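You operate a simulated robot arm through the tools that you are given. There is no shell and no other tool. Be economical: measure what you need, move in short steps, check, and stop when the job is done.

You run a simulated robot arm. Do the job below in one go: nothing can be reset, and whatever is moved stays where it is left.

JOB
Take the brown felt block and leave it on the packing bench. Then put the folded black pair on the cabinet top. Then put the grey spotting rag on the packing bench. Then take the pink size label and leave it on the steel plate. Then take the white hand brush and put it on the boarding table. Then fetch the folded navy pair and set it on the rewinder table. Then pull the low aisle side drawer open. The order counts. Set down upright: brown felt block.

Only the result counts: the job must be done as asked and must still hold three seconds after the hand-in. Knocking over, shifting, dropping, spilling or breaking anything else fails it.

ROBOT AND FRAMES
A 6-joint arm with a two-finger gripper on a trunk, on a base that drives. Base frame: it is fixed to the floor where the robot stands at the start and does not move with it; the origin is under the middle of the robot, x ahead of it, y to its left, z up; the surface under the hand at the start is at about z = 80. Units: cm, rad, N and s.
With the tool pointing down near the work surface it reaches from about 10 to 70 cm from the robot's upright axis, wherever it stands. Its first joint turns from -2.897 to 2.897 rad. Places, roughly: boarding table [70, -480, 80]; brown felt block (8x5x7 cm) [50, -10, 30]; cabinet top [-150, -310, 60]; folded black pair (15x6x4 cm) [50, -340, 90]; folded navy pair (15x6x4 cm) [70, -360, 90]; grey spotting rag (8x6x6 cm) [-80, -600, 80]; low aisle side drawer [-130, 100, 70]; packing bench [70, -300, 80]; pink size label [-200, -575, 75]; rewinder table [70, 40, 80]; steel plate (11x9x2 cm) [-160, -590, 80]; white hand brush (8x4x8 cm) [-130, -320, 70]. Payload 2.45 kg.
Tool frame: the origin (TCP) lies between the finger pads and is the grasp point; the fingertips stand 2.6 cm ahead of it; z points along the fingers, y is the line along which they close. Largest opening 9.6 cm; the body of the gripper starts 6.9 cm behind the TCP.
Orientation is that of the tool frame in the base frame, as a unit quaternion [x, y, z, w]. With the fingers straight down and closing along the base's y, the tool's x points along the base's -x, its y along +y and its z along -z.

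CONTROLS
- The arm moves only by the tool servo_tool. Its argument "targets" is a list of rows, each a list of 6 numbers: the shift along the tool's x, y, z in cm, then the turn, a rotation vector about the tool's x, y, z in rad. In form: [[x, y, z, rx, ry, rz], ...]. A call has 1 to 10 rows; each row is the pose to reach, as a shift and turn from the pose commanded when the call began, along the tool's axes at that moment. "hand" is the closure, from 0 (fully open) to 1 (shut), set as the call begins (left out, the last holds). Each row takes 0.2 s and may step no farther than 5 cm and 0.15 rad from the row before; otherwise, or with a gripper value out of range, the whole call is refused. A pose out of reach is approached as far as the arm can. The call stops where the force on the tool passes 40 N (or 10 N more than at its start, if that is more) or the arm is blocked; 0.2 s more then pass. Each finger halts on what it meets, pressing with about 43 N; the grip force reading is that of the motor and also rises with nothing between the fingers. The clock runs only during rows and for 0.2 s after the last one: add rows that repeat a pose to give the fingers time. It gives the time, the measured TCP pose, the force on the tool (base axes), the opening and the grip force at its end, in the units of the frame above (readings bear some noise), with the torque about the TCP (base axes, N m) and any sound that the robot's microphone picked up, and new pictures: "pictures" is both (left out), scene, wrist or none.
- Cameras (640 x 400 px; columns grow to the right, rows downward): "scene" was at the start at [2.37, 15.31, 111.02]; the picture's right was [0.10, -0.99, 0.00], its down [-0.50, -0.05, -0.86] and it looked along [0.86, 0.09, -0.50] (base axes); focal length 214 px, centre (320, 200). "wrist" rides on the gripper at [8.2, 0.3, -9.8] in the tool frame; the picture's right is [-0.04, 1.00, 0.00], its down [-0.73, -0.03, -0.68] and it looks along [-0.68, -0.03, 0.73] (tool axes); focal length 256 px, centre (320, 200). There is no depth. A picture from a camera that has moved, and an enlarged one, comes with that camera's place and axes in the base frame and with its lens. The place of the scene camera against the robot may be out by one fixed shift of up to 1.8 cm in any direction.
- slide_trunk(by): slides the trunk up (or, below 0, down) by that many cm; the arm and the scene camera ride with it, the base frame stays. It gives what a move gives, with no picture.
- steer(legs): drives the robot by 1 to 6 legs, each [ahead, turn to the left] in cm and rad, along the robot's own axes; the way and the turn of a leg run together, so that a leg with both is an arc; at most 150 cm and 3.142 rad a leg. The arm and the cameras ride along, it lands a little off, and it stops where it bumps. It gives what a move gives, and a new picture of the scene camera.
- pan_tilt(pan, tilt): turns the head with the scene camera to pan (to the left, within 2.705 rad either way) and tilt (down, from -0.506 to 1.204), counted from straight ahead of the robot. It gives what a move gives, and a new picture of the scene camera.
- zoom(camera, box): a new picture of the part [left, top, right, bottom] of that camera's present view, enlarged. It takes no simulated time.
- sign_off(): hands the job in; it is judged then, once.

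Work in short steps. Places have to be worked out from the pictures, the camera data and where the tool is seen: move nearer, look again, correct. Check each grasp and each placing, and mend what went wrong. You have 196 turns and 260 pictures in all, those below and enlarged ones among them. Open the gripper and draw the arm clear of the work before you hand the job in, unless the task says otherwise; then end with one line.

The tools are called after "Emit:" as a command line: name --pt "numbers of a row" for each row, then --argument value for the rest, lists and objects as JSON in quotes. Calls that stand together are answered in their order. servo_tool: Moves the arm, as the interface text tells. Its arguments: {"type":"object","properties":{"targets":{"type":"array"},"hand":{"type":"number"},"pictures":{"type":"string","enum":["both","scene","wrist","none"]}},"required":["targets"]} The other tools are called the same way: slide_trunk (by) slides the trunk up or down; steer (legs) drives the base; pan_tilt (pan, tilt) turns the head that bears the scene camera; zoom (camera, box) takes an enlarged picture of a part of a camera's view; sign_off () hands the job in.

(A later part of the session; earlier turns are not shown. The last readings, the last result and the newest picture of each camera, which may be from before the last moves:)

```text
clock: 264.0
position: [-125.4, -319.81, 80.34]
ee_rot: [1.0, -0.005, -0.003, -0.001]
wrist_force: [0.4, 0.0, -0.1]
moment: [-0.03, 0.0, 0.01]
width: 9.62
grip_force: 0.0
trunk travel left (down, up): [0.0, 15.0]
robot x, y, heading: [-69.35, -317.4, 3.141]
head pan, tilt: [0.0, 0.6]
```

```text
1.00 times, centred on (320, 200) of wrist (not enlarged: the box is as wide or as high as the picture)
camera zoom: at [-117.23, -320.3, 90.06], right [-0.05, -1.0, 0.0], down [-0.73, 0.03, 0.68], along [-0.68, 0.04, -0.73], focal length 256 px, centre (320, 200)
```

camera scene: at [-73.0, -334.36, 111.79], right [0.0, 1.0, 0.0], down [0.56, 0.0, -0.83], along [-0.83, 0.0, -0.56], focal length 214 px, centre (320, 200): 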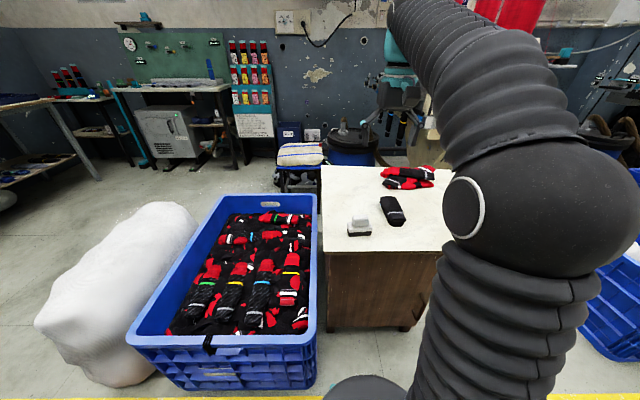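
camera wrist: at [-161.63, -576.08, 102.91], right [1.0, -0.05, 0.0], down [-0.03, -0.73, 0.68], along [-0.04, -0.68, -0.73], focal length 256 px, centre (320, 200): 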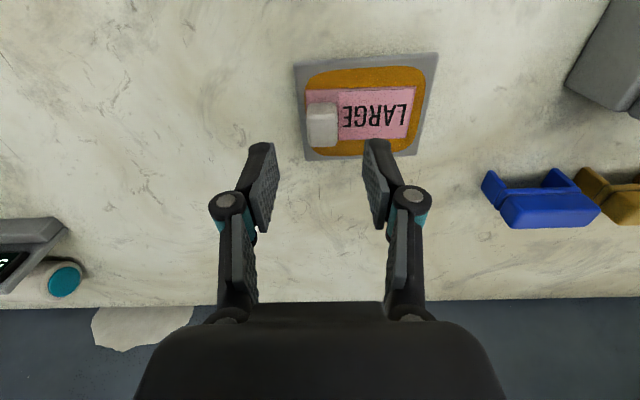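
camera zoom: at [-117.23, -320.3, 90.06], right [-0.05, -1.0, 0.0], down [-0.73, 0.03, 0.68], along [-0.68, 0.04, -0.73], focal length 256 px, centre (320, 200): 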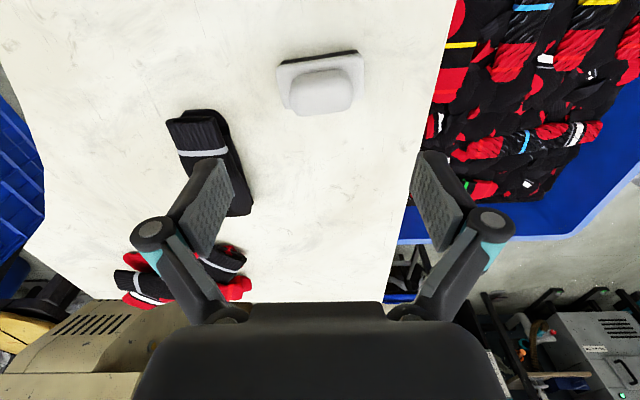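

The grip is centred. I descend to TCP 69 in two stages.

Emit:
servo_tool --pt "0 0 3 0 0 0" --pt "0 0 6 0 0 0" --pictures "wrist"

```text
clock: 264.6
position: [-125.32, -319.96, 74.34]
ee_rot: [1.0, -0.004, -0.004, -0.002]
wrist_force: [-0.9, -0.1, -0.3]
moment: [0.02, -0.03, -0.01]
width: 9.59
grip_force: 0.0
trunk travel left (down, up): [0.0, 15.0]
robot x, y, heading: [-69.34, -317.19, 3.137]
head pan, tilt: [0.0, 0.6]
camera wrist: at [-117.08, -320.4, 84.17], right [-0.05, -1.0, 0.0], down [-0.73, 0.03, 0.68], along [-0.68, 0.04, -0.73], focal length 256 px, centre (320, 200)
```

wrist: 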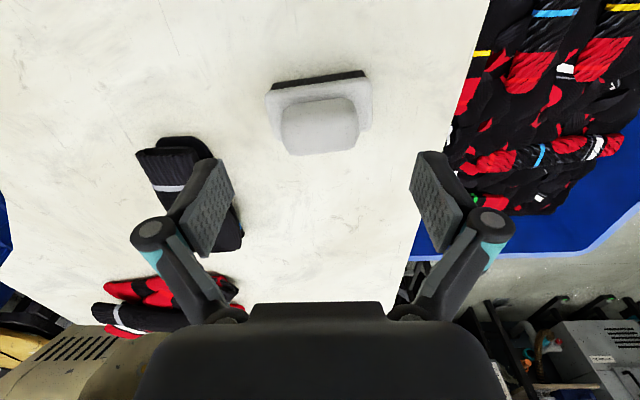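

Emit:
servo_tool --pt "0 0 2.7 0 0 0" --pt "0 0 5.4 0 0 0" --pt "0 0 5.4 0 0 0" --pictures "wrist"

Emit:
servo_tool --pt "0 0 0 0 0 0" --pt "0 0 0 0 0 0" --pt "0 0 0 0 0 0" --pt "0 0 0 0 0 0" --hand 1 --pictures "wrist"

```text
clock: 265.4
position: [-125.41, -319.95, 69.01]
ee_rot: [1.0, -0.004, -0.002, -0.002]
wrist_force: [-0.1, 0.6, 0.5]
moment: [0.04, -0.03, 0.01]
width: 9.63
grip_force: 0.0
trunk travel left (down, up): [0.0, 15.0]
robot x, y, heading: [-69.63, -317.32, 3.138]
head pan, tilt: [0.0, 0.6]
camera wrist: at [-117.21, -320.36, 78.84], right [-0.05, -1.0, 0.0], down [-0.73, 0.03, 0.68], along [-0.68, 0.04, -0.73], focal length 256 px, centre (320, 200)
```

wrist: 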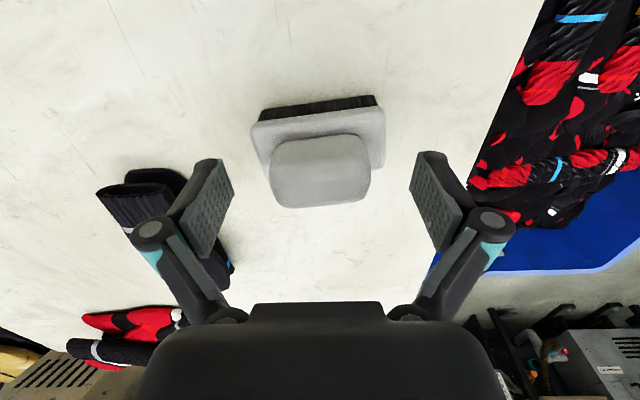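

```text
clock: 266.4
position: [-125.32, -320.04, 69.04]
ee_rot: [1.0, -0.005, -0.004, -0.002]
wrist_force: [-1.3, 0.5, 10.1]
moment: [0.1, -0.09, -0.04]
width: 5.32
grip_force: 43.3
trunk travel left (down, up): [0.0, 15.0]
robot x, y, heading: [-69.45, -317.54, 3.14]
head pan, tilt: [0.0, 0.6]
camera wrist: at [-117.19, -320.36, 78.92], right [-0.05, -1.0, 0.0], down [-0.73, 0.03, 0.68], along [-0.68, 0.04, -0.73], focal length 256 px, centre (320, 200)
```

wrist: 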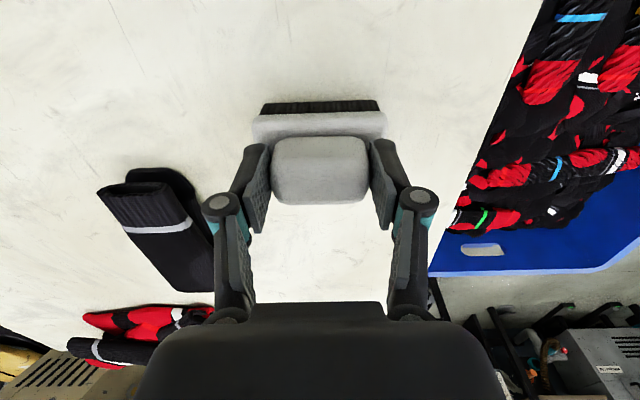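

Brush gripped at 5.32 cm. I lift it, raise the trunk and back off.

Emit:
servo_tool --pt "0 0 -3 0 0 0" --pt "0 0 -6 0 0 0" --pt "0 0 -10 0 0 0" --pictures "wrist"

Emit:
slide_trunk --by 15

Emit:
steer --legs '[[-28, 0], [0, 1.571], [80, 0], [82, 0], [0, 1.571]]'

Emit:
pan_tilt --pan 0.0 --tilt 0.5

```text
clock: 267.2
position: [-125.34, -319.93, 78.94]
ee_rot: [1.0, -0.004, -0.003, -0.003]
wrist_force: [0.7, 0.0, 0.3]
moment: [0.0, 0.02, -0.02]
width: 5.3
grip_force: 43.0
trunk travel left (down, up): [0.0, 15.0]
robot x, y, heading: [-69.58, -317.35, 3.138]
head pan, tilt: [0.0, 0.6]
camera wrist: at [-117.22, -320.32, 88.73], right [-0.05, -1.0, 0.0], down [-0.73, 0.03, 0.68], along [-0.68, 0.04, -0.73], focal length 256 px, centre (320, 200)
```

wrist: 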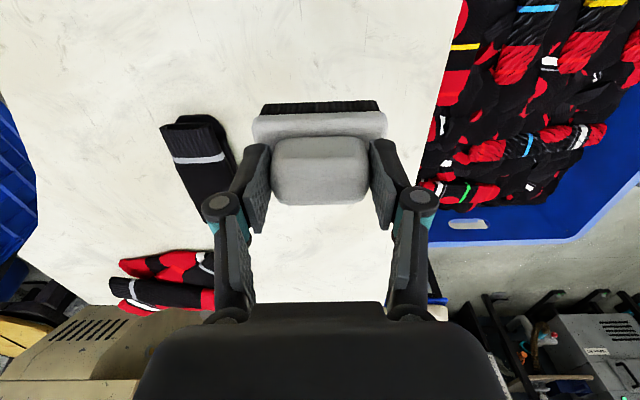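

```text
clock: 268.9
position: [-125.45, -319.88, 93.88]
ee_rot: [1.0, -0.005, -0.003, -0.002]
wrist_force: [-0.1, -0.2, -0.7]
moment: [0.01, -0.02, -0.01]
width: 5.31
grip_force: 43.0
trunk travel left (down, up): [-15.0, 0.0]
robot x, y, heading: [-69.51, -317.12, 3.136]
head pan, tilt: [0.0, 0.6]
```

```text
clock: 286.4
position: [17.33, -476.99, 93.75]
ee_rot: [-0.005, 1.0, -0.002, 0.002]
wrist_force: [0.1, -0.4, -0.5]
moment: [0.03, 0.0, -0.02]
width: 5.3
grip_force: 43.2
trunk travel left (down, up): [-15.0, 0.0]
robot x, y, heading: [-38.22, -480.5, 0.011]
head pan, tilt: [0.0, 0.6]
camera scene: at [-36.6, -465.81, 111.79], right [0.01, -1.0, 0.0], down [-0.56, -0.01, -0.83], along [0.82, 0.01, -0.57], focal length 214 px, centre (320, 200)
```

scene: 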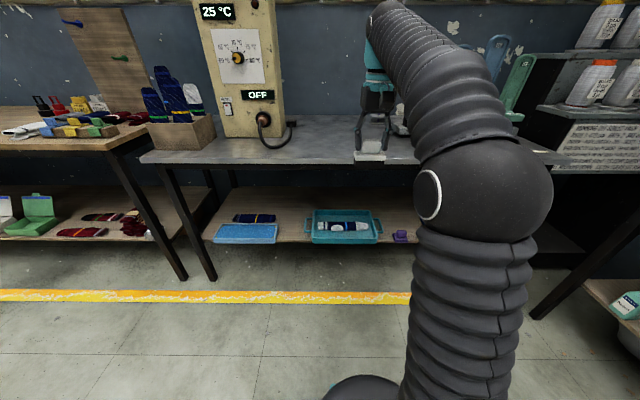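

```text
clock: 287.1
position: [17.24, -476.94, 93.88]
ee_rot: [-0.004, 1.0, -0.002, 0.003]
wrist_force: [0.4, -0.1, -0.6]
moment: [0.01, 0.02, -0.01]
width: 5.28
grip_force: 43.2
trunk travel left (down, up): [-15.0, 0.0]
robot x, y, heading: [-38.55, -480.21, 0.013]
head pan, tilt: [0.0, 0.499]
camera scene: at [-36.34, -465.8, 112.69], right [0.01, -1.0, 0.0], down [-0.48, -0.01, -0.88], along [0.88, 0.01, -0.48], focal length 214 px, centre (320, 200)
```

scene: 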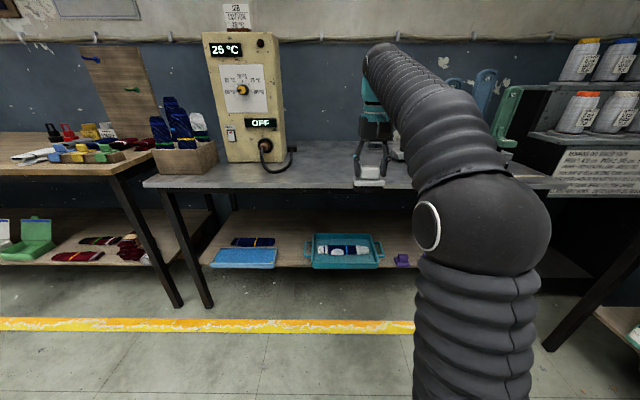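

The boarding table's free stretch is around y ≈ -470. I raise the hand to its top and look with the wrist camera before moving over the edge.

Emit:
servo_tool --pt "1 2 -2 0 0 0" --pt "2 3 -4 0 0 0" --pictures "wrist"

Emit:
zoom --camera "scene" --box '[280, 110, 440, 210]'

```text
clock: 287.7
position: [15.41, -473.93, 97.92]
ee_rot: [-0.003, 1.0, -0.003, 0.001]
wrist_force: [-0.3, -0.2, -1.5]
moment: [0.0, 0.0, -0.02]
width: 5.3
grip_force: 43.7
trunk travel left (down, up): [-15.0, 0.0]
robot x, y, heading: [-38.69, -480.27, 0.02]
head pan, tilt: [0.0, 0.499]
camera wrist: at [7.16, -473.52, 107.74], right [0.03, 1.0, 0.0], down [0.73, -0.02, 0.68], along [0.68, -0.03, -0.73], focal length 256 px, centre (320, 200)
```

wrist: 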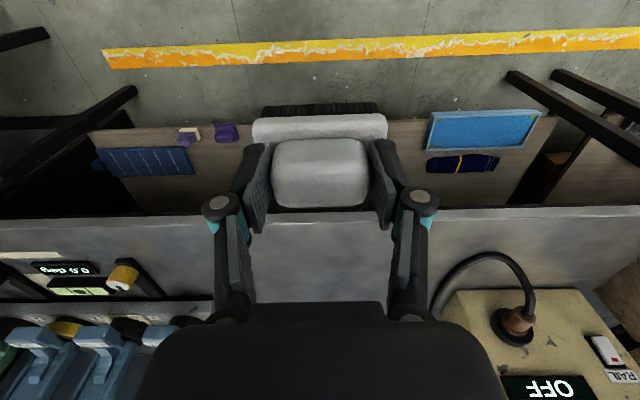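

```text
4.00 times, centred on (360, 160) of scene
camera zoom: at [-36.32, -465.81, 112.7], right [0.01, -1.0, 0.0], down [-0.48, -0.01, -0.88], along [0.88, 0.01, -0.48], focal length 858 px, centre (160, 360)
```

zoom: 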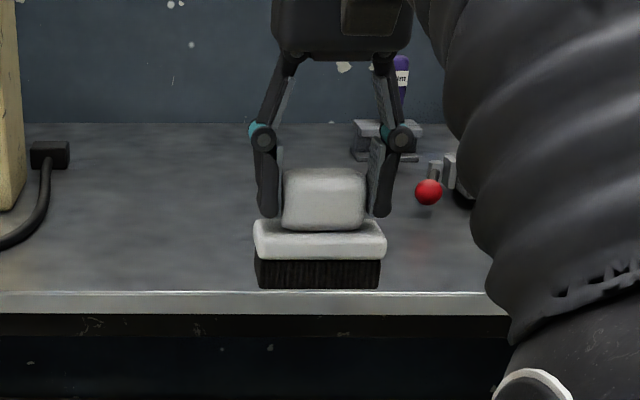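

Clear surface at y ≈ -474 between the meter's cord and the red-knobbed device. I drive 31 cm in.

Emit:
steer --legs '[[31, -0.01]]'

Emit:
servo_tool --pt "0 0 2 0 0 0" --pt "0 0 4 0 0 0" --pictures "wrist"

Emit:
zoom --camera "scene" --box '[280, 110, 440, 210]'

```text
clock: 289.8
position: [46.19, -473.99, 97.91]
ee_rot: [0.0, 1.0, -0.002, 0.002]
wrist_force: [0.8, 0.2, -1.4]
moment: [0.0, 0.01, 0.01]
width: 5.3
grip_force: 43.2
trunk travel left (down, up): [-15.0, 0.0]
robot x, y, heading: [-7.61, -479.99, 0.002]
head pan, tilt: [0.0, 0.499]
camera scene: at [-5.43, -465.5, 112.7], right [0.01, -1.0, 0.0], down [-0.48, 0.0, -0.88], along [0.88, 0.01, -0.48], focal length 214 px, centre (320, 200)
```

scene: 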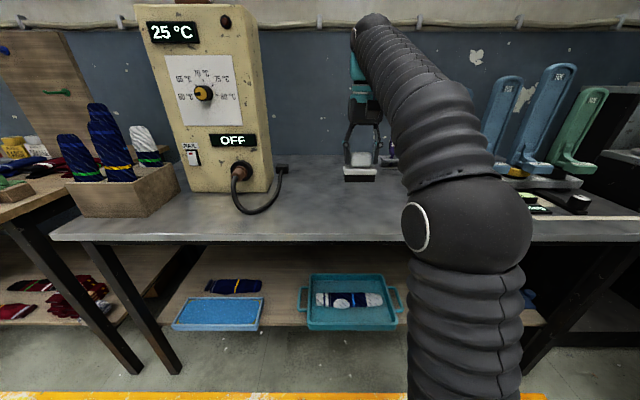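

```text
clock: 290.4
position: [46.17, -473.82, 93.91]
ee_rot: [0.0, 1.0, -0.003, 0.004]
wrist_force: [-1.2, -0.3, -0.2]
moment: [-0.01, 0.0, 0.01]
width: 5.3
grip_force: 43.2
trunk travel left (down, up): [-15.0, 0.0]
robot x, y, heading: [-8.15, -480.17, 0.006]
head pan, tilt: [0.0, 0.499]
camera wrist: at [38.0, -473.5, 103.72], right [0.04, 1.0, 0.0], down [0.73, -0.03, 0.68], along [0.68, -0.03, -0.73], focal length 256 px, centre (320, 200)
```

wrist: 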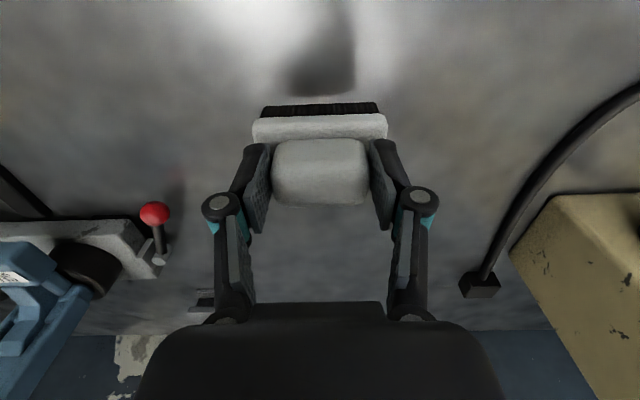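

```text
4.00 times, centred on (360, 160) of scene
camera zoom: at [-5.44, -465.5, 112.7], right [0.01, -1.0, 0.0], down [-0.48, 0.0, -0.88], along [0.88, 0.01, -0.48], focal length 858 px, centre (160, 360)
```

zoom: 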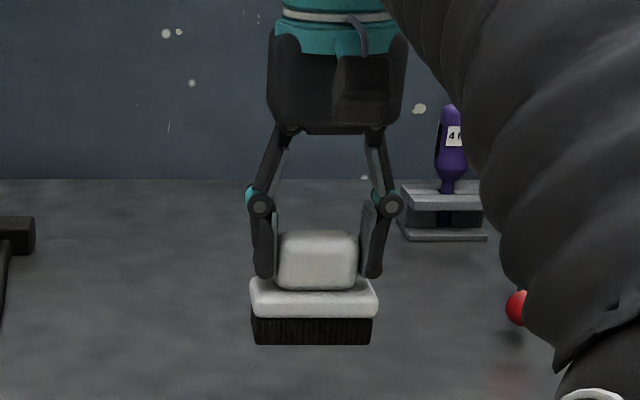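

Free below. I lower gradually to contact.

Emit:
servo_tool --pt "0 0 1 0 0 0" --pt "0 0 1.5 0 0 0" --pt "0 0 2 0 0 0" --pt "0 0 2.5 0 0 0" --pt "0 0 3 0 0 0" --pt "0 0 3.5 0 0 0" --pt "0 0 4 0 0 0" --pt "0 0 4.5 0 0 0" --pt "0 0 5 0 0 0" --pictures "none"

```text
clock: 292.4
position: [46.28, -473.95, 88.84]
ee_rot: [0.0, 1.0, -0.002, 0.002]
wrist_force: [0.2, 0.6, -0.6]
moment: [0.0, 0.03, -0.01]
width: 5.3
grip_force: 43.2
trunk travel left (down, up): [-15.0, 0.0]
robot x, y, heading: [-7.72, -479.79, 0.005]
head pan, tilt: [0.0, 0.499]
```

Emit:
servo_tool --pt "0 0 0.4 0 0 0" --pt "0 0 0.8 0 0 0" --pt "0 0 1.2 0 0 0" --pt "0 0 1.6 0 0 0" --pt "0 0 2 0 0 0" --pt "0 0 2.4 0 0 0" --pictures "scene"

```text
clock: 293.8
position: [46.0, -473.9, 86.84]
ee_rot: [0.0, 1.0, -0.002, 0.006]
wrist_force: [2.3, 0.3, 29.7]
moment: [-0.01, -0.08, 0.0]
width: 5.4
grip_force: 43.2
trunk travel left (down, up): [-15.0, 0.0]
robot x, y, heading: [-7.43, -479.67, 0.008]
head pan, tilt: [0.0, 0.499]
camera scene: at [-5.54, -465.52, 112.77], right [0.01, -1.0, 0.0], down [-0.48, 0.0, -0.88], along [0.88, 0.01, -0.48], focal length 214 px, centre (320, 200)
```

scene: 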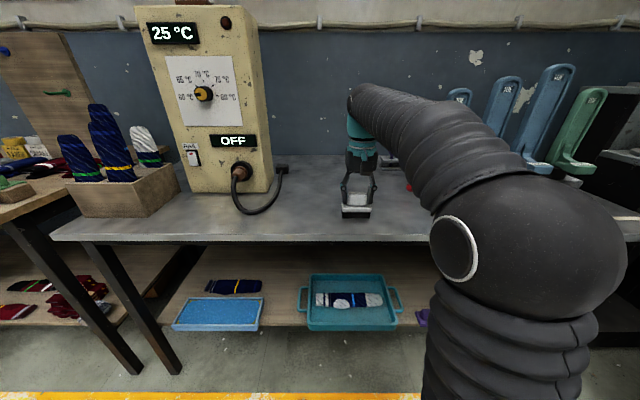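

Contact (30 N). I ease up a touch, release and lift.

Emit:
servo_tool --pt "0 0 -0.3 0 0 0" --pt "0 0 -0.3 0 0 0" --pictures "none"

Emit:
servo_tool --pt "0 0 0 0 0 0" --pt "0 0 0 0 0 0" --pt "0 0 0 0 0 0" --pt "0 0 -3 0 0 0" --pt "0 0 -6 0 0 0" --pt "0 0 -10 0 0 0" --hand 0 --pictures "both"

```text
clock: 294.4
position: [46.12, -473.93, 86.91]
ee_rot: [0.0, 1.0, -0.001, 0.002]
wrist_force: [-1.1, -0.5, 18.2]
moment: [0.04, -0.25, -0.02]
width: 5.33
grip_force: 42.9
trunk travel left (down, up): [-15.0, 0.0]
robot x, y, heading: [-7.72, -479.95, 0.011]
head pan, tilt: [0.0, 0.499]
```

```text
clock: 295.8
position: [46.03, -473.83, 96.88]
ee_rot: [0.0, 1.0, -0.002, 0.002]
wrist_force: [-0.1, 0.0, 0.9]
moment: [0.02, 0.03, 0.01]
width: 9.6
grip_force: 0.1
trunk travel left (down, up): [-15.0, 0.0]
robot x, y, heading: [-8.04, -479.88, 0.007]
head pan, tilt: [0.0, 0.499]
camera scene: at [-5.43, -465.5, 112.69], right [0.01, -1.0, 0.0], down [-0.48, 0.0, -0.88], along [0.88, 0.01, -0.48], focal length 214 px, centre (320, 200)
camera wrist: at [37.89, -473.54, 106.66], right [0.04, 1.0, 0.0], down [0.73, -0.03, 0.68], along [0.68, -0.03, -0.73], focal length 256 px, centre (320, 200)
```

scene: 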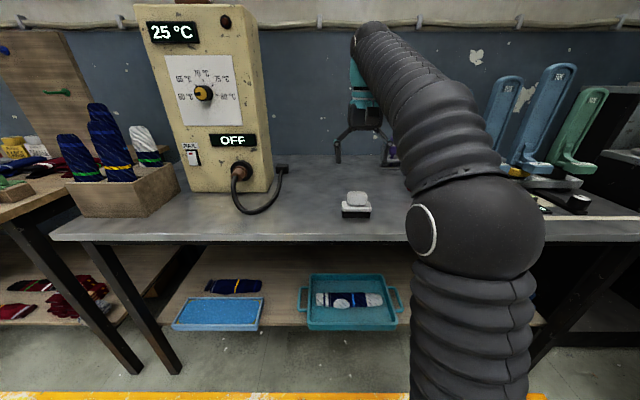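
wrist: 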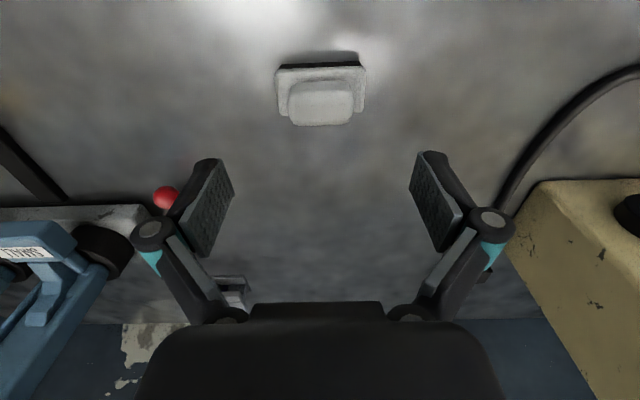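

Brush set on the boarding table. I back out and return to the packing bench in front of the navy pair.

Emit:
steer --legs '[[-40, 0], [0, 1.565], [124, 0], [0, -1.571]]'

Emit:
servo_tool --pt "0 -3 0 0 0 0" --pt "0 -6 0 0 0 0" --pictures "none"

Emit:
steer --legs '[[36, 0]]'

Emit:
zoom --camera "wrist" --box '[0, 0, 640, 400]'

```text
clock: 311.9
position: [1.01, -346.87, 96.81]
ee_rot: [-0.02, 1.0, -0.002, 0.002]
wrist_force: [-0.8, -0.5, 0.9]
moment: [-0.02, 0.01, 0.0]
width: 9.6
grip_force: 0.1
trunk travel left (down, up): [-15.0, 0.0]
robot x, y, heading: [-52.65, -354.73, 0.05]
head pan, tilt: [0.0, 0.499]
camera scene: at [-50.8, -340.42, 112.7], right [0.05, -1.0, 0.0], down [-0.48, -0.02, -0.88], along [0.88, 0.04, -0.48], focal length 214 px, centre (320, 200)
```

scene: 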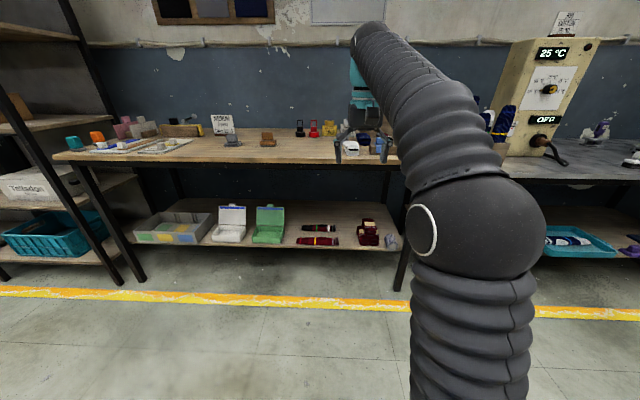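

```text
clock: 312.5
position: [1.51, -352.8, 96.67]
ee_rot: [-0.021, 1.0, -0.002, 0.003]
wrist_force: [0.1, 0.1, 0.1]
moment: [-0.03, 0.0, 0.0]
width: 9.6
grip_force: 0.0
trunk travel left (down, up): [-15.0, 0.0]
robot x, y, heading: [-52.37, -354.9, 0.048]
head pan, tilt: [0.0, 0.499]
```

```text
clock: 314.8
position: [37.88, -350.97, 96.77]
ee_rot: [-0.021, 1.0, -0.001, 0.003]
wrist_force: [-0.2, -0.3, 0.0]
moment: [0.0, 0.01, -0.01]
width: 9.59
grip_force: 0.0
trunk travel left (down, up): [-15.0, 0.0]
robot x, y, heading: [-16.22, -353.19, 0.046]
head pan, tilt: [0.0, 0.499]
camera scene: at [-14.45, -338.68, 112.7], right [0.05, -1.0, 0.0], down [-0.48, -0.02, -0.88], along [0.88, 0.04, -0.48], focal length 214 px, centre (320, 200)
```

scene: 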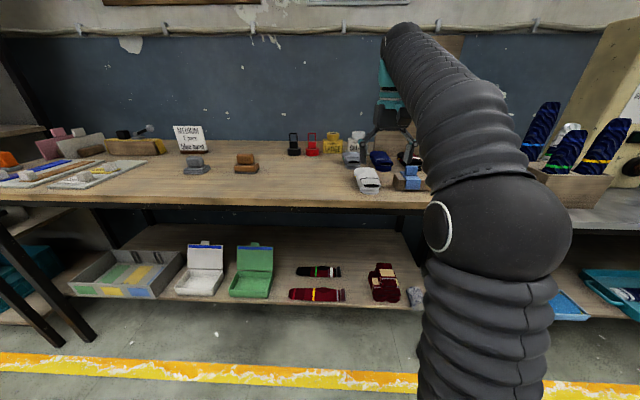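

```text
1.00 times, centred on (320, 200) of wrist (not enlarged: the box is as wide or as high as the picture)
camera zoom: at [29.68, -350.93, 106.58], right [0.0, 1.0, 0.0], down [0.73, 0.0, 0.68], along [0.68, 0.0, -0.73], focal length 256 px, centre (320, 200)
```

zoom: 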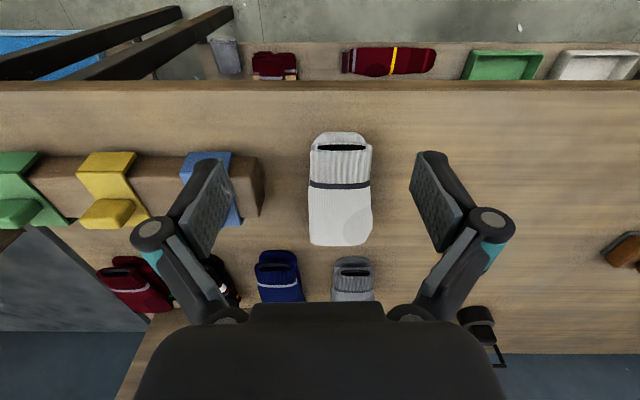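

The navy pair is further back. I drive 18 cm closer and shift right to see it fully.

Emit:
steer --legs '[[20, -0.04]]'

Emit:
servo_tool --pt "1 -3 0 0 0 0" --pt "2 -6.5 0 0 0 0" --pictures "wrist"

```text
clock: 316.4
position: [57.78, -352.52, 96.74]
ee_rot: [-0.001, 1.0, -0.002, 0.002]
wrist_force: [0.6, 0.0, -0.5]
moment: [0.02, -0.03, -0.01]
width: 9.62
grip_force: 0.1
trunk travel left (down, up): [-15.0, 0.0]
robot x, y, heading: [3.34, -352.45, 0.004]
head pan, tilt: [0.0, 0.499]
camera scene: at [6.05, -338.22, 112.7], right [0.01, -1.0, 0.0], down [-0.48, 0.0, -0.88], along [0.88, 0.01, -0.48], focal length 214 px, centre (320, 200)
```

scene: 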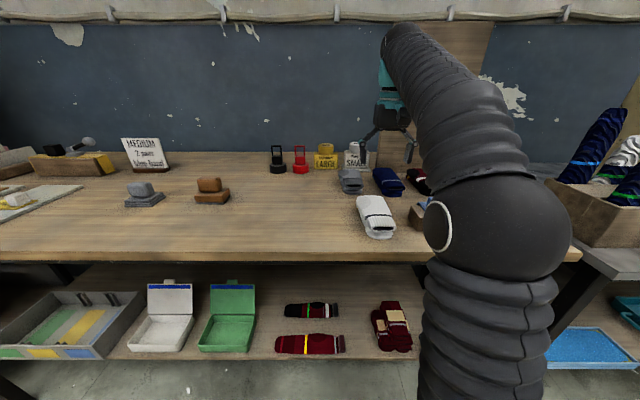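

```text
clock: 317.0
position: [55.66, -359.14, 96.83]
ee_rot: [-0.002, 1.0, -0.003, 0.002]
wrist_force: [0.7, 0.7, 0.3]
moment: [-0.04, 0.04, -0.02]
width: 9.59
grip_force: 0.1
trunk travel left (down, up): [-15.0, 0.0]
robot x, y, heading: [3.65, -352.59, 0.012]
head pan, tilt: [0.0, 0.499]
camera wrist: at [47.53, -358.69, 106.73], right [0.04, 1.0, 0.0], down [0.73, -0.02, 0.68], along [0.68, -0.03, -0.73], focal length 256 px, centre (320, 200)
```

wrist: 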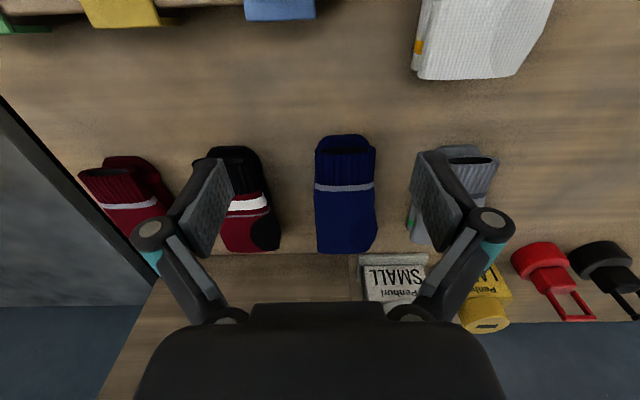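

Navy pair is centred at about (66.6,-356.9), along x, with about 1.8 cm of room beside open fingers on each side. I pre-close slightly to 8.4 cm, move over it and descend partway.

Emit:
servo_tool --pt "-3 0.7 1 0 0 0" --pt "-6 1.4 2 0 0 0" --pt "-9 2 3.2 0 0 0" --pt "-10.9 2.3 4.4 0 0 0" --hand 0.12 --pictures "wrist"

```text
clock: 318.0
position: [66.89, -356.89, 92.56]
ee_rot: [-0.001, 1.0, -0.002, 0.003]
wrist_force: [-0.5, -0.6, 0.5]
moment: [0.0, -0.02, 0.01]
width: 8.45
grip_force: 0.2
trunk travel left (down, up): [-15.0, 0.0]
robot x, y, heading: [4.06, -352.7, 0.006]
head pan, tilt: [0.0, 0.499]
camera wrist: at [58.65, -356.4, 102.41], right [0.04, 1.0, 0.0], down [0.73, -0.02, 0.68], along [0.68, -0.03, -0.73], focal length 256 px, centre (320, 200)
```

wrist: 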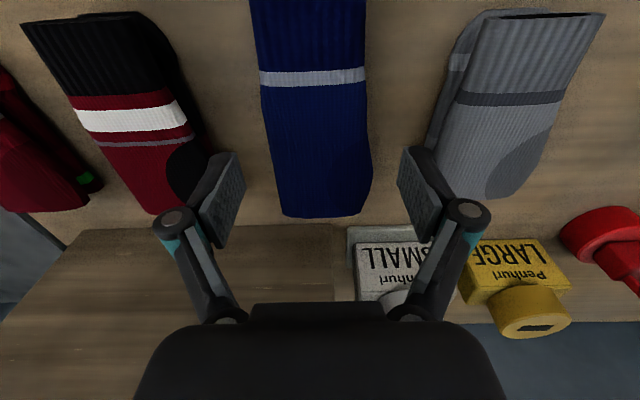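

Well centred with about 3 cm on both sides. I descend to TCP 87.5 and close.

Emit:
servo_tool --pt "0 0 2.5 0 0 0" --pt "0 0 5.0 0 0 0" --pt "0 0 5.0 0 0 0" --pictures "wrist"

Emit:
servo_tool --pt "0 0 0 0 0 0" --pt "0 0 0 0 0 0" --pt "0 0 0 0 0 0" --pt "0 0 0 0 0 0" --hand 1 --pictures "wrist"

```text
clock: 318.8
position: [66.81, -356.91, 87.5]
ee_rot: [-0.001, 1.0, -0.001, 0.003]
wrist_force: [-0.9, -0.1, -1.1]
moment: [0.01, -0.02, -0.02]
width: 8.44
grip_force: 0.0
trunk travel left (down, up): [-15.0, 0.0]
robot x, y, heading: [3.61, -352.58, 0.009]
head pan, tilt: [0.0, 0.499]
camera wrist: at [58.64, -356.51, 97.31], right [0.04, 1.0, 0.0], down [0.73, -0.03, 0.68], along [0.68, -0.03, -0.73], focal length 256 px, centre (320, 200)
```

wrist: 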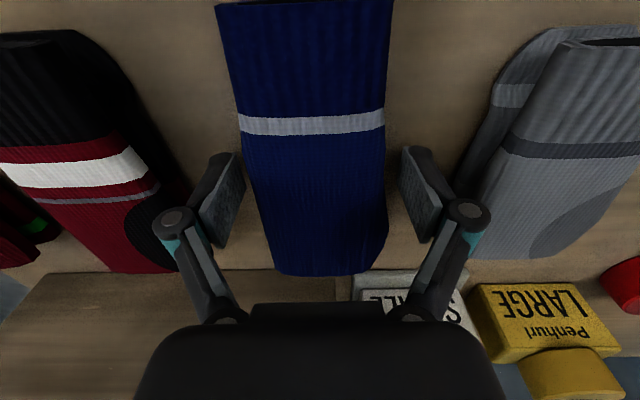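

```text
clock: 319.8
position: [66.82, -356.88, 87.54]
ee_rot: [-0.001, 1.0, -0.003, 0.003]
wrist_force: [-0.8, -0.2, 3.6]
moment: [-0.04, 0.02, 0.05]
width: 5.31
grip_force: 43.5
trunk travel left (down, up): [-15.0, 0.0]
robot x, y, heading: [3.54, -352.26, 0.009]
head pan, tilt: [0.0, 0.499]
camera wrist: at [58.62, -356.51, 97.36], right [0.04, 1.0, 0.0], down [0.73, -0.03, 0.68], along [0.68, -0.03, -0.73], focal length 256 px, centre (320, 200)
```

wrist: 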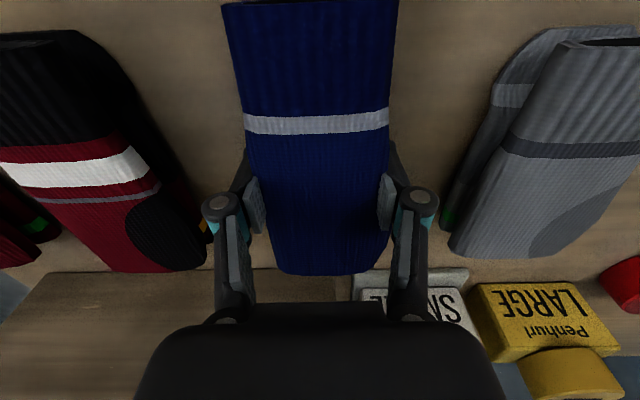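

Gripped. I lift straight up.

Emit:
servo_tool --pt "0 0 -2.5 0 0 0" --pt "0 0 -5 0 0 0" --pt "2 0 -7 0 0 0" --pt "5 0 -9 0 0 0" --pictures "wrist"

```text
clock: 320.8
position: [61.72, -356.84, 96.02]
ee_rot: [-0.001, 1.0, -0.002, 0.002]
wrist_force: [0.4, 0.5, -1.8]
moment: [0.0, 0.06, 0.0]
width: 5.32
grip_force: 43.1
trunk travel left (down, up): [-15.0, 0.0]
robot x, y, heading: [3.74, -353.14, 0.01]
head pan, tilt: [0.0, 0.499]
camera wrist: at [53.58, -356.41, 105.83], right [0.04, 1.0, 0.0], down [0.73, -0.03, 0.68], along [0.68, -0.03, -0.73], focal length 256 px, centre (320, 200)
```

wrist: 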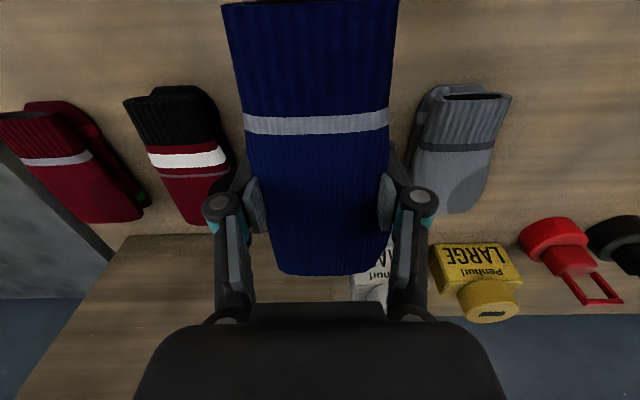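

Held. I back out and drive up the aisle to the rewinder table, checking on the way.

Emit:
steer --legs '[[-50, 0], [0, 1.561], [133, 0], [133, 0]]'

```text
clock: 339.8
position: [-36.13, -33.53, 96.17]
ee_rot: [-0.698, 0.716, 0.001, 0.002]
wrist_force: [0.2, 0.9, -1.2]
moment: [-0.01, -0.01, -0.01]
width: 5.3
grip_force: 43.2
trunk travel left (down, up): [-15.0, 0.0]
robot x, y, heading: [-41.71, -90.99, 1.554]
head pan, tilt: [0.0, 0.499]
camera scene: at [-57.98, -89.33, 112.7], right [1.0, -0.02, 0.0], down [-0.01, -0.48, -0.88], along [0.02, 0.88, -0.48], focal length 214 px, centre (320, 200)
```

scene: 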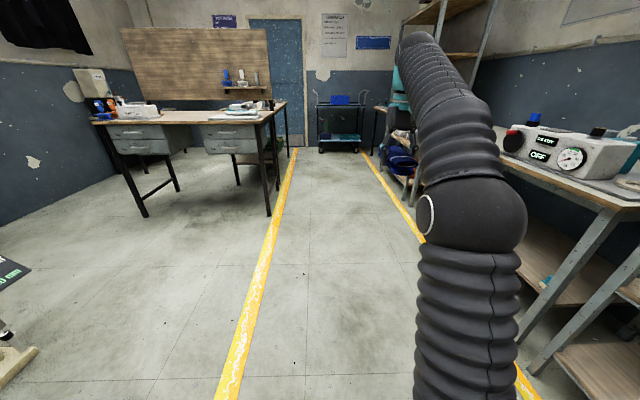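

I can see the desk with drawers ahead-left (the drawer job comes last). I go on and face the rewinder table at y ≈ 46.

Emit:
steer --legs '[[137, 0.01], [0, -1.566]]'

Emit:
zoom --camera "wrist" --box '[0, 0, 640, 400]'

```text
clock: 350.1
position: [18.02, 35.61, 96.02]
ee_rot: [-0.001, 1.0, -0.001, 0.003]
wrist_force: [-0.1, 0.1, -0.7]
moment: [0.03, -0.01, 0.02]
width: 5.3
grip_force: 42.7
trunk travel left (down, up): [-15.0, 0.0]
robot x, y, heading: [-39.86, 39.73, 0.009]
head pan, tilt: [0.0, 0.499]
camera scene: at [-37.66, 54.03, 112.7], right [0.01, -1.0, 0.0], down [-0.48, -0.01, -0.88], along [0.88, 0.01, -0.48], focal length 214 px, centre (320, 200)
```

scene: 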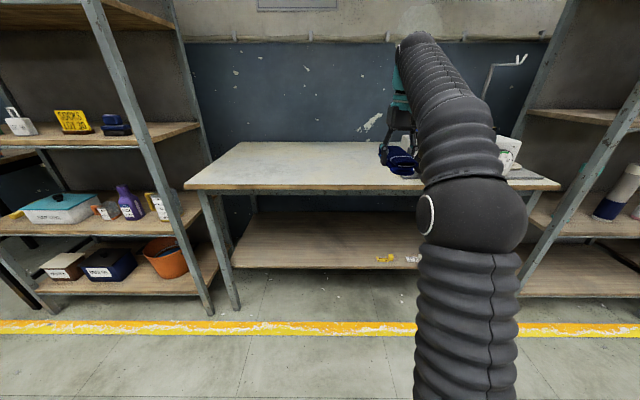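

```text
1.00 times, centred on (320, 200) of wrist (not enlarged: the box is as wide or as high as the picture)
camera zoom: at [9.86, 35.93, 105.87], right [0.04, 1.0, 0.0], down [0.73, -0.02, 0.68], along [0.68, -0.03, -0.73], focal length 256 px, centre (320, 200)
```

zoom: 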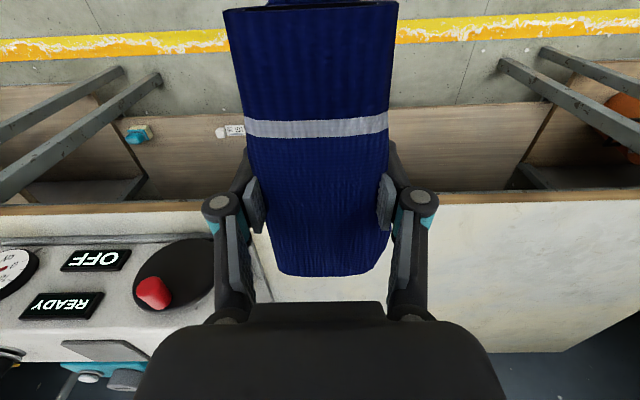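

The left half of the table is bare. I shift the hand left 13 cm and drive 32 cm in.

Emit:
servo_tool --pt "0 4.5 0 0 0 0" --pt "0 9 0 0 0 0" --pt "0 13 0 0 0 0" --pictures "none"

Emit:
steer --legs '[[32, 0]]'

Emit:
servo_tool --pt "0 0 2 0 0 0" --pt "0 0 4 0 0 0" --pictures "wrist"

```text
clock: 350.9
position: [18.06, 48.61, 95.85]
ee_rot: [-0.001, 1.0, -0.002, 0.003]
wrist_force: [-0.7, -0.1, -1.1]
moment: [0.05, -0.03, -0.01]
width: 5.32
grip_force: 43.0
trunk travel left (down, up): [-15.0, 0.0]
robot x, y, heading: [-40.05, 39.4, 0.014]
head pan, tilt: [0.0, 0.499]
```

```text
clock: 353.1
position: [50.06, 48.76, 95.81]
ee_rot: [-0.001, 1.0, -0.002, 0.003]
wrist_force: [-0.2, -0.1, -1.2]
moment: [0.02, 0.02, -0.02]
width: 5.3
grip_force: 43.2
trunk travel left (down, up): [-15.0, 0.0]
robot x, y, heading: [-8.14, 39.81, 0.007]
head pan, tilt: [0.0, 0.499]
camera scene: at [-5.65, 54.32, 112.7], right [0.01, -1.0, 0.0], down [-0.48, 0.0, -0.88], along [0.88, 0.01, -0.48], focal length 214 px, centre (320, 200)
```

scene: 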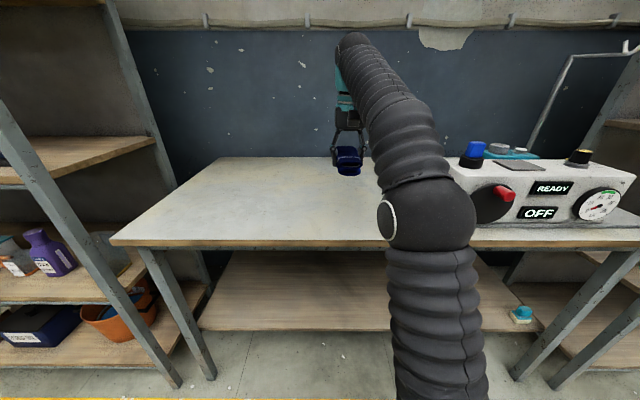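

```text
clock: 353.7
position: [50.09, 48.67, 91.89]
ee_rot: [-0.001, 1.0, -0.003, 0.002]
wrist_force: [0.1, -1.2, -1.4]
moment: [0.0, -0.02, -0.04]
width: 5.32
grip_force: 42.7
trunk travel left (down, up): [-15.0, 0.0]
robot x, y, heading: [-8.26, 39.79, 0.01]
head pan, tilt: [0.0, 0.499]
camera wrist: at [41.99, 49.05, 101.69], right [0.04, 1.0, 0.0], down [0.73, -0.03, 0.68], along [0.68, -0.03, -0.73], focal length 256 px, centre (320, 200)
```

wrist: 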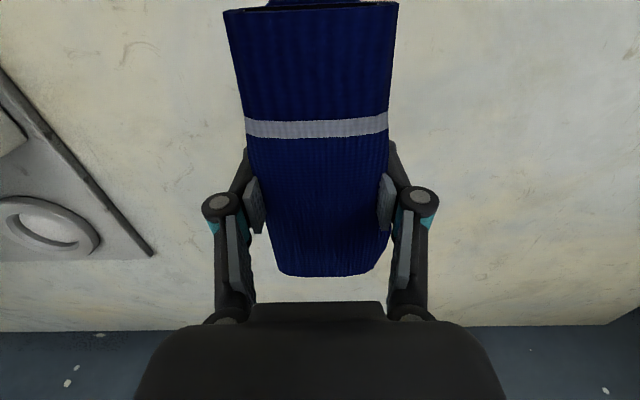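

Free area below. I lower in steps until contact.

Emit:
servo_tool --pt "0 0 1.5 0 0 0" --pt "0 0 2.5 0 0 0" --pt "0 0 3 0 0 0" --pt "0 0 3.5 0 0 0" --pt "0 0 4 0 0 0" --pt "0 0 4.5 0 0 0" --pt "0 0 5 0 0 0" --pt "0 0 5.4 0 0 0" --pt "0 0 5.8 0 0 0" --pt "0 0 6.2 0 0 0" --pictures "none"

```text
clock: 355.9
position: [50.15, 48.63, 85.77]
ee_rot: [-0.001, 1.0, -0.001, 0.002]
wrist_force: [-0.3, 0.2, 0.0]
moment: [-0.01, 0.01, -0.02]
width: 5.33
grip_force: 43.1
trunk travel left (down, up): [-15.0, 0.0]
robot x, y, heading: [-8.14, 39.64, 0.012]
head pan, tilt: [0.0, 0.499]
```

Emit:
servo_tool --pt "0 0 0.4 0 0 0" --pt "0 0 0.8 0 0 0" --pt "0 0 1.2 0 0 0" --pt "0 0 1.6 0 0 0" --pt "0 0 2 0 0 0" --pt "0 0 2.4 0 0 0" --pt "0 0 2.8 0 0 0" --pictures "wrist"

```text
clock: 357.5
position: [50.2, 48.74, 82.76]
ee_rot: [-0.001, 1.0, -0.002, 0.002]
wrist_force: [1.0, -0.3, -1.3]
moment: [0.0, -0.03, -0.02]
width: 5.32
grip_force: 43.0
trunk travel left (down, up): [-15.0, 0.0]
robot x, y, heading: [-7.83, 39.94, 0.015]
head pan, tilt: [0.0, 0.499]
camera wrist: at [41.97, 49.08, 92.62], right [0.04, 1.0, 0.0], down [0.73, -0.03, 0.68], along [0.68, -0.03, -0.73], focal length 256 px, centre (320, 200)
```

wrist: 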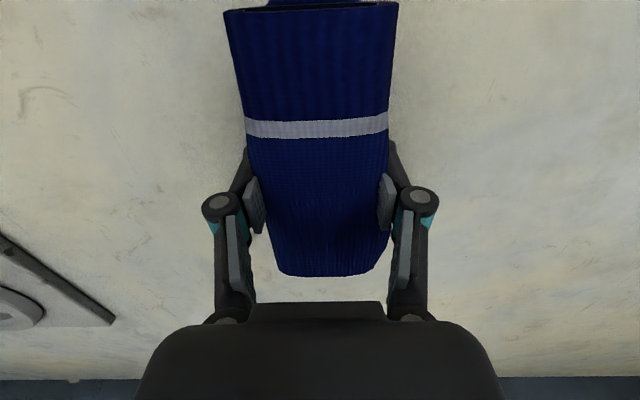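

Still no contact; the table is lower than guessed. I keep lowering.

Emit:
servo_tool --pt "0 0 0.4 0 0 0" --pt "0 0 0.8 0 0 0" --pt "0 0 1.2 0 0 0" --pt "0 0 1.6 0 0 0" --pt "0 0 2 0 0 0" --pt "0 0 2.4 0 0 0" --pt "0 0 2.8 0 0 0" --pictures "none"

```text
clock: 358.2
position: [50.12, 48.64, 82.46]
ee_rot: [-0.001, 1.0, -0.001, 0.01]
wrist_force: [-2.1, 0.0, 16.9]
moment: [-0.06, 0.97, -0.03]
width: 5.31
grip_force: 42.7
trunk travel left (down, up): [-15.0, 0.0]
robot x, y, heading: [-7.87, 39.84, 0.009]
head pan, tilt: [0.0, 0.499]
stopped in row 3: the force on the tool passed its limit at 44 N (the readings are from after the stop); the commanded pose is now the measured one
```

Contact at TCP 82.5. I open and lift.

Emit:
servo_tool --pt "0 0 0 0 0 0" --pt "0 0 0 0 0 0" --pt "0 0 0 0 0 0" --pt "0 0 0 0 0 0" --pt "0 0 -3 0 0 0" --pt "0 0 -7 0 0 0" --pt "0 0 -11 0 0 0" --hand 0 --pictures "wrist"

```text
clock: 359.8
position: [50.2, 48.69, 93.25]
ee_rot: [0.0, 1.0, -0.001, 0.009]
wrist_force: [0.1, 0.1, 1.2]
moment: [0.01, -0.01, 0.02]
width: 9.63
grip_force: 0.0
trunk travel left (down, up): [-15.0, 0.0]
robot x, y, heading: [-7.86, 39.59, 0.009]
head pan, tilt: [0.0, 0.499]
camera wrist: at [41.83, 48.97, 102.98], right [0.04, 1.0, 0.0], down [0.72, -0.03, 0.69], along [0.69, -0.03, -0.72], focal length 256 px, centre (320, 200)
```

wrist: 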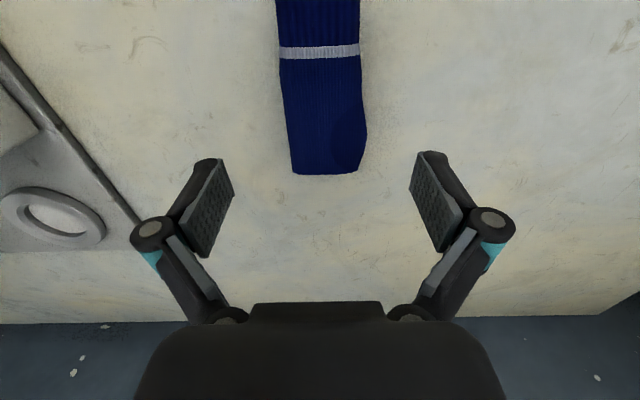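

Navy pair is on the rewinder table. Now the drawer: I back out and move to face the desk from the front, with the hand drawn in a bit.

Emit:
steer --legs '[[-45, 0]]'

Emit:
servo_tool --pt "4 -3 0 0 0 0" --pt "8 -6 0 0 0 0" --pt "12 -9 0 0 0 0" --pt "15 -9 0 0 0 0" --pictures "none"

Emit:
steer --legs '[[0, -1.58], [30, 0], [0, -1.571], [70, 0], [0, -1.571]]'

Emit:
pan_tilt --pan 0.0 --tilt 0.5

```text
clock: 362.5
position: [5.77, 48.45, 93.29]
ee_rot: [-0.004, 1.0, -0.001, 0.008]
wrist_force: [0.0, -0.7, -0.6]
moment: [-0.01, 0.04, -0.01]
width: 9.6
grip_force: 0.1
trunk travel left (down, up): [-15.0, 0.0]
robot x, y, heading: [-52.69, 39.69, 0.013]
head pan, tilt: [0.0, 0.499]
camera scene: at [-50.12, 53.86, 112.7], right [0.01, -1.0, 0.0], down [-0.48, -0.01, -0.88], along [0.88, 0.01, -0.48], focal length 214 px, centre (320, 200)
```

scene: 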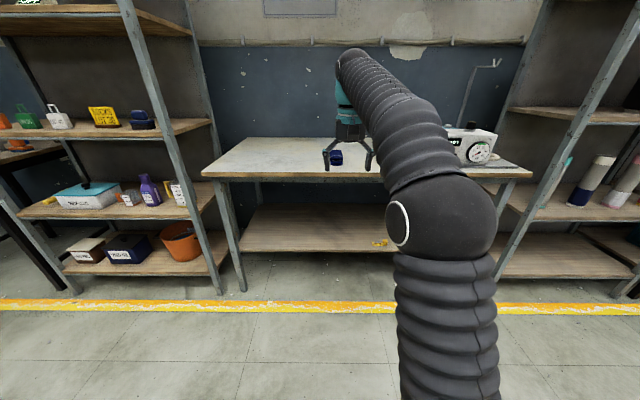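

```text
clock: 363.5
position: [-9.3, 39.32, 92.77]
ee_rot: [-0.005, 1.0, -0.001, 0.008]
wrist_force: [1.1, -0.2, -0.5]
moment: [0.01, 0.04, 0.04]
width: 9.6
grip_force: 0.1
trunk travel left (down, up): [-15.0, 0.0]
robot x, y, heading: [-52.24, 38.81, 0.011]
head pan, tilt: [0.0, 0.499]
```

```text
clock: 380.5
position: [-121.17, 55.04, 92.95]
ee_rot: [-0.698, 0.716, 0.005, 0.007]
wrist_force: [-0.9, 0.9, 0.1]
moment: [0.0, -0.01, -0.03]
width: 9.6
grip_force: 0.0
trunk travel left (down, up): [-15.0, 0.0]
robot x, y, heading: [-122.66, 11.81, 1.555]
head pan, tilt: [0.0, 0.499]
camera scene: at [-138.92, 14.04, 112.7], right [1.0, -0.02, 0.0], down [-0.01, -0.48, -0.88], along [0.02, 0.88, -0.48], focal length 214 px, centre (320, 200)
```

scene: 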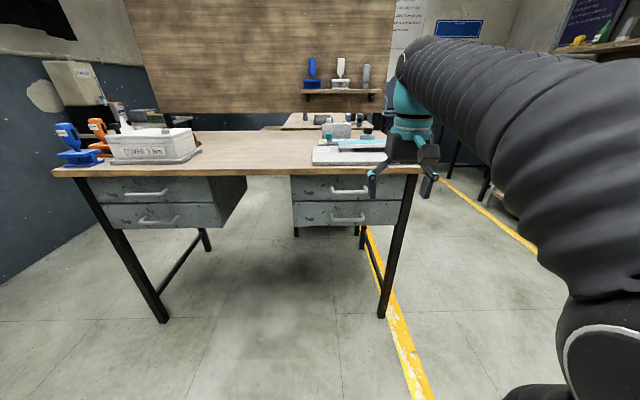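

```text
clock: 381.1
position: [-121.11, 55.01, 92.93]
ee_rot: [-0.698, 0.716, 0.005, 0.006]
wrist_force: [-0.2, 0.6, 0.3]
moment: [-0.01, 0.02, 0.01]
width: 9.62
grip_force: 0.0
trunk travel left (down, up): [-15.0, 0.0]
robot x, y, heading: [-122.19, 11.83, 1.551]
head pan, tilt: [0.0, 0.499]
camera scene: at [-138.92, 14.04, 112.7], right [1.0, -0.02, 0.0], down [-0.01, -0.48, -0.88], along [0.02, 0.88, -0.48], focal length 214 px, centre (320, 200)
```

scene: 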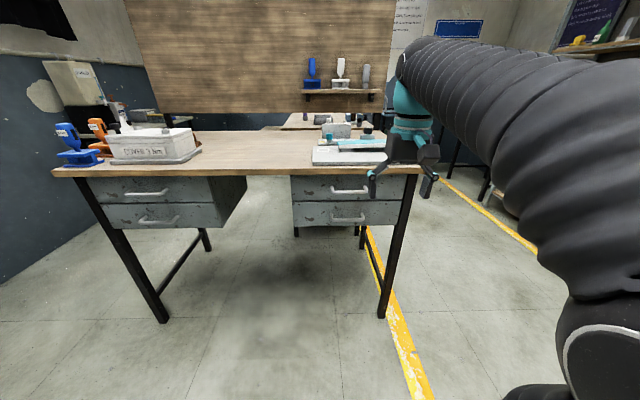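

Emit:
zoom --camera "scene" --box '[280, 150, 440, 250]'

```text
4.00 times, centred on (360, 200) of scene
camera zoom: at [-138.92, 14.04, 112.7], right [1.0, -0.02, 0.0], down [-0.01, -0.48, -0.88], along [0.02, 0.88, -0.48], focal length 858 px, centre (160, 200)
```

zoom: 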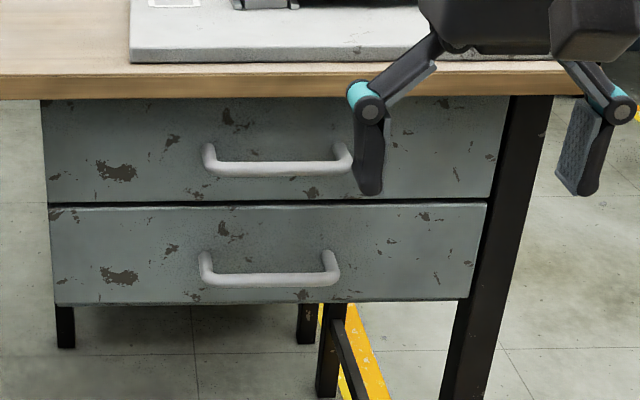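

I take a wrist view to triangulate the lower drawer's handle.

Emit:
zoom --camera "wrist" --box '[0, 0, 640, 400]'

```text
1.00 times, centred on (320, 200) of wrist (not enlarged: the box is as wide or as high as the picture)
camera zoom: at [-121.7, 46.67, 102.72], right [-1.0, 0.07, 0.0], down [0.05, 0.72, 0.69], along [0.05, 0.69, -0.72], focal length 256 px, centre (320, 200)
```

zoom: 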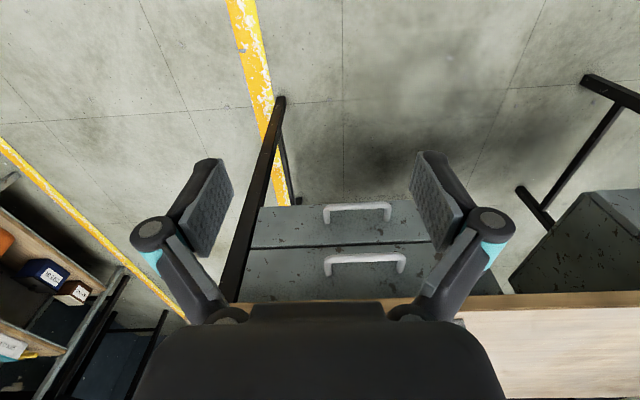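

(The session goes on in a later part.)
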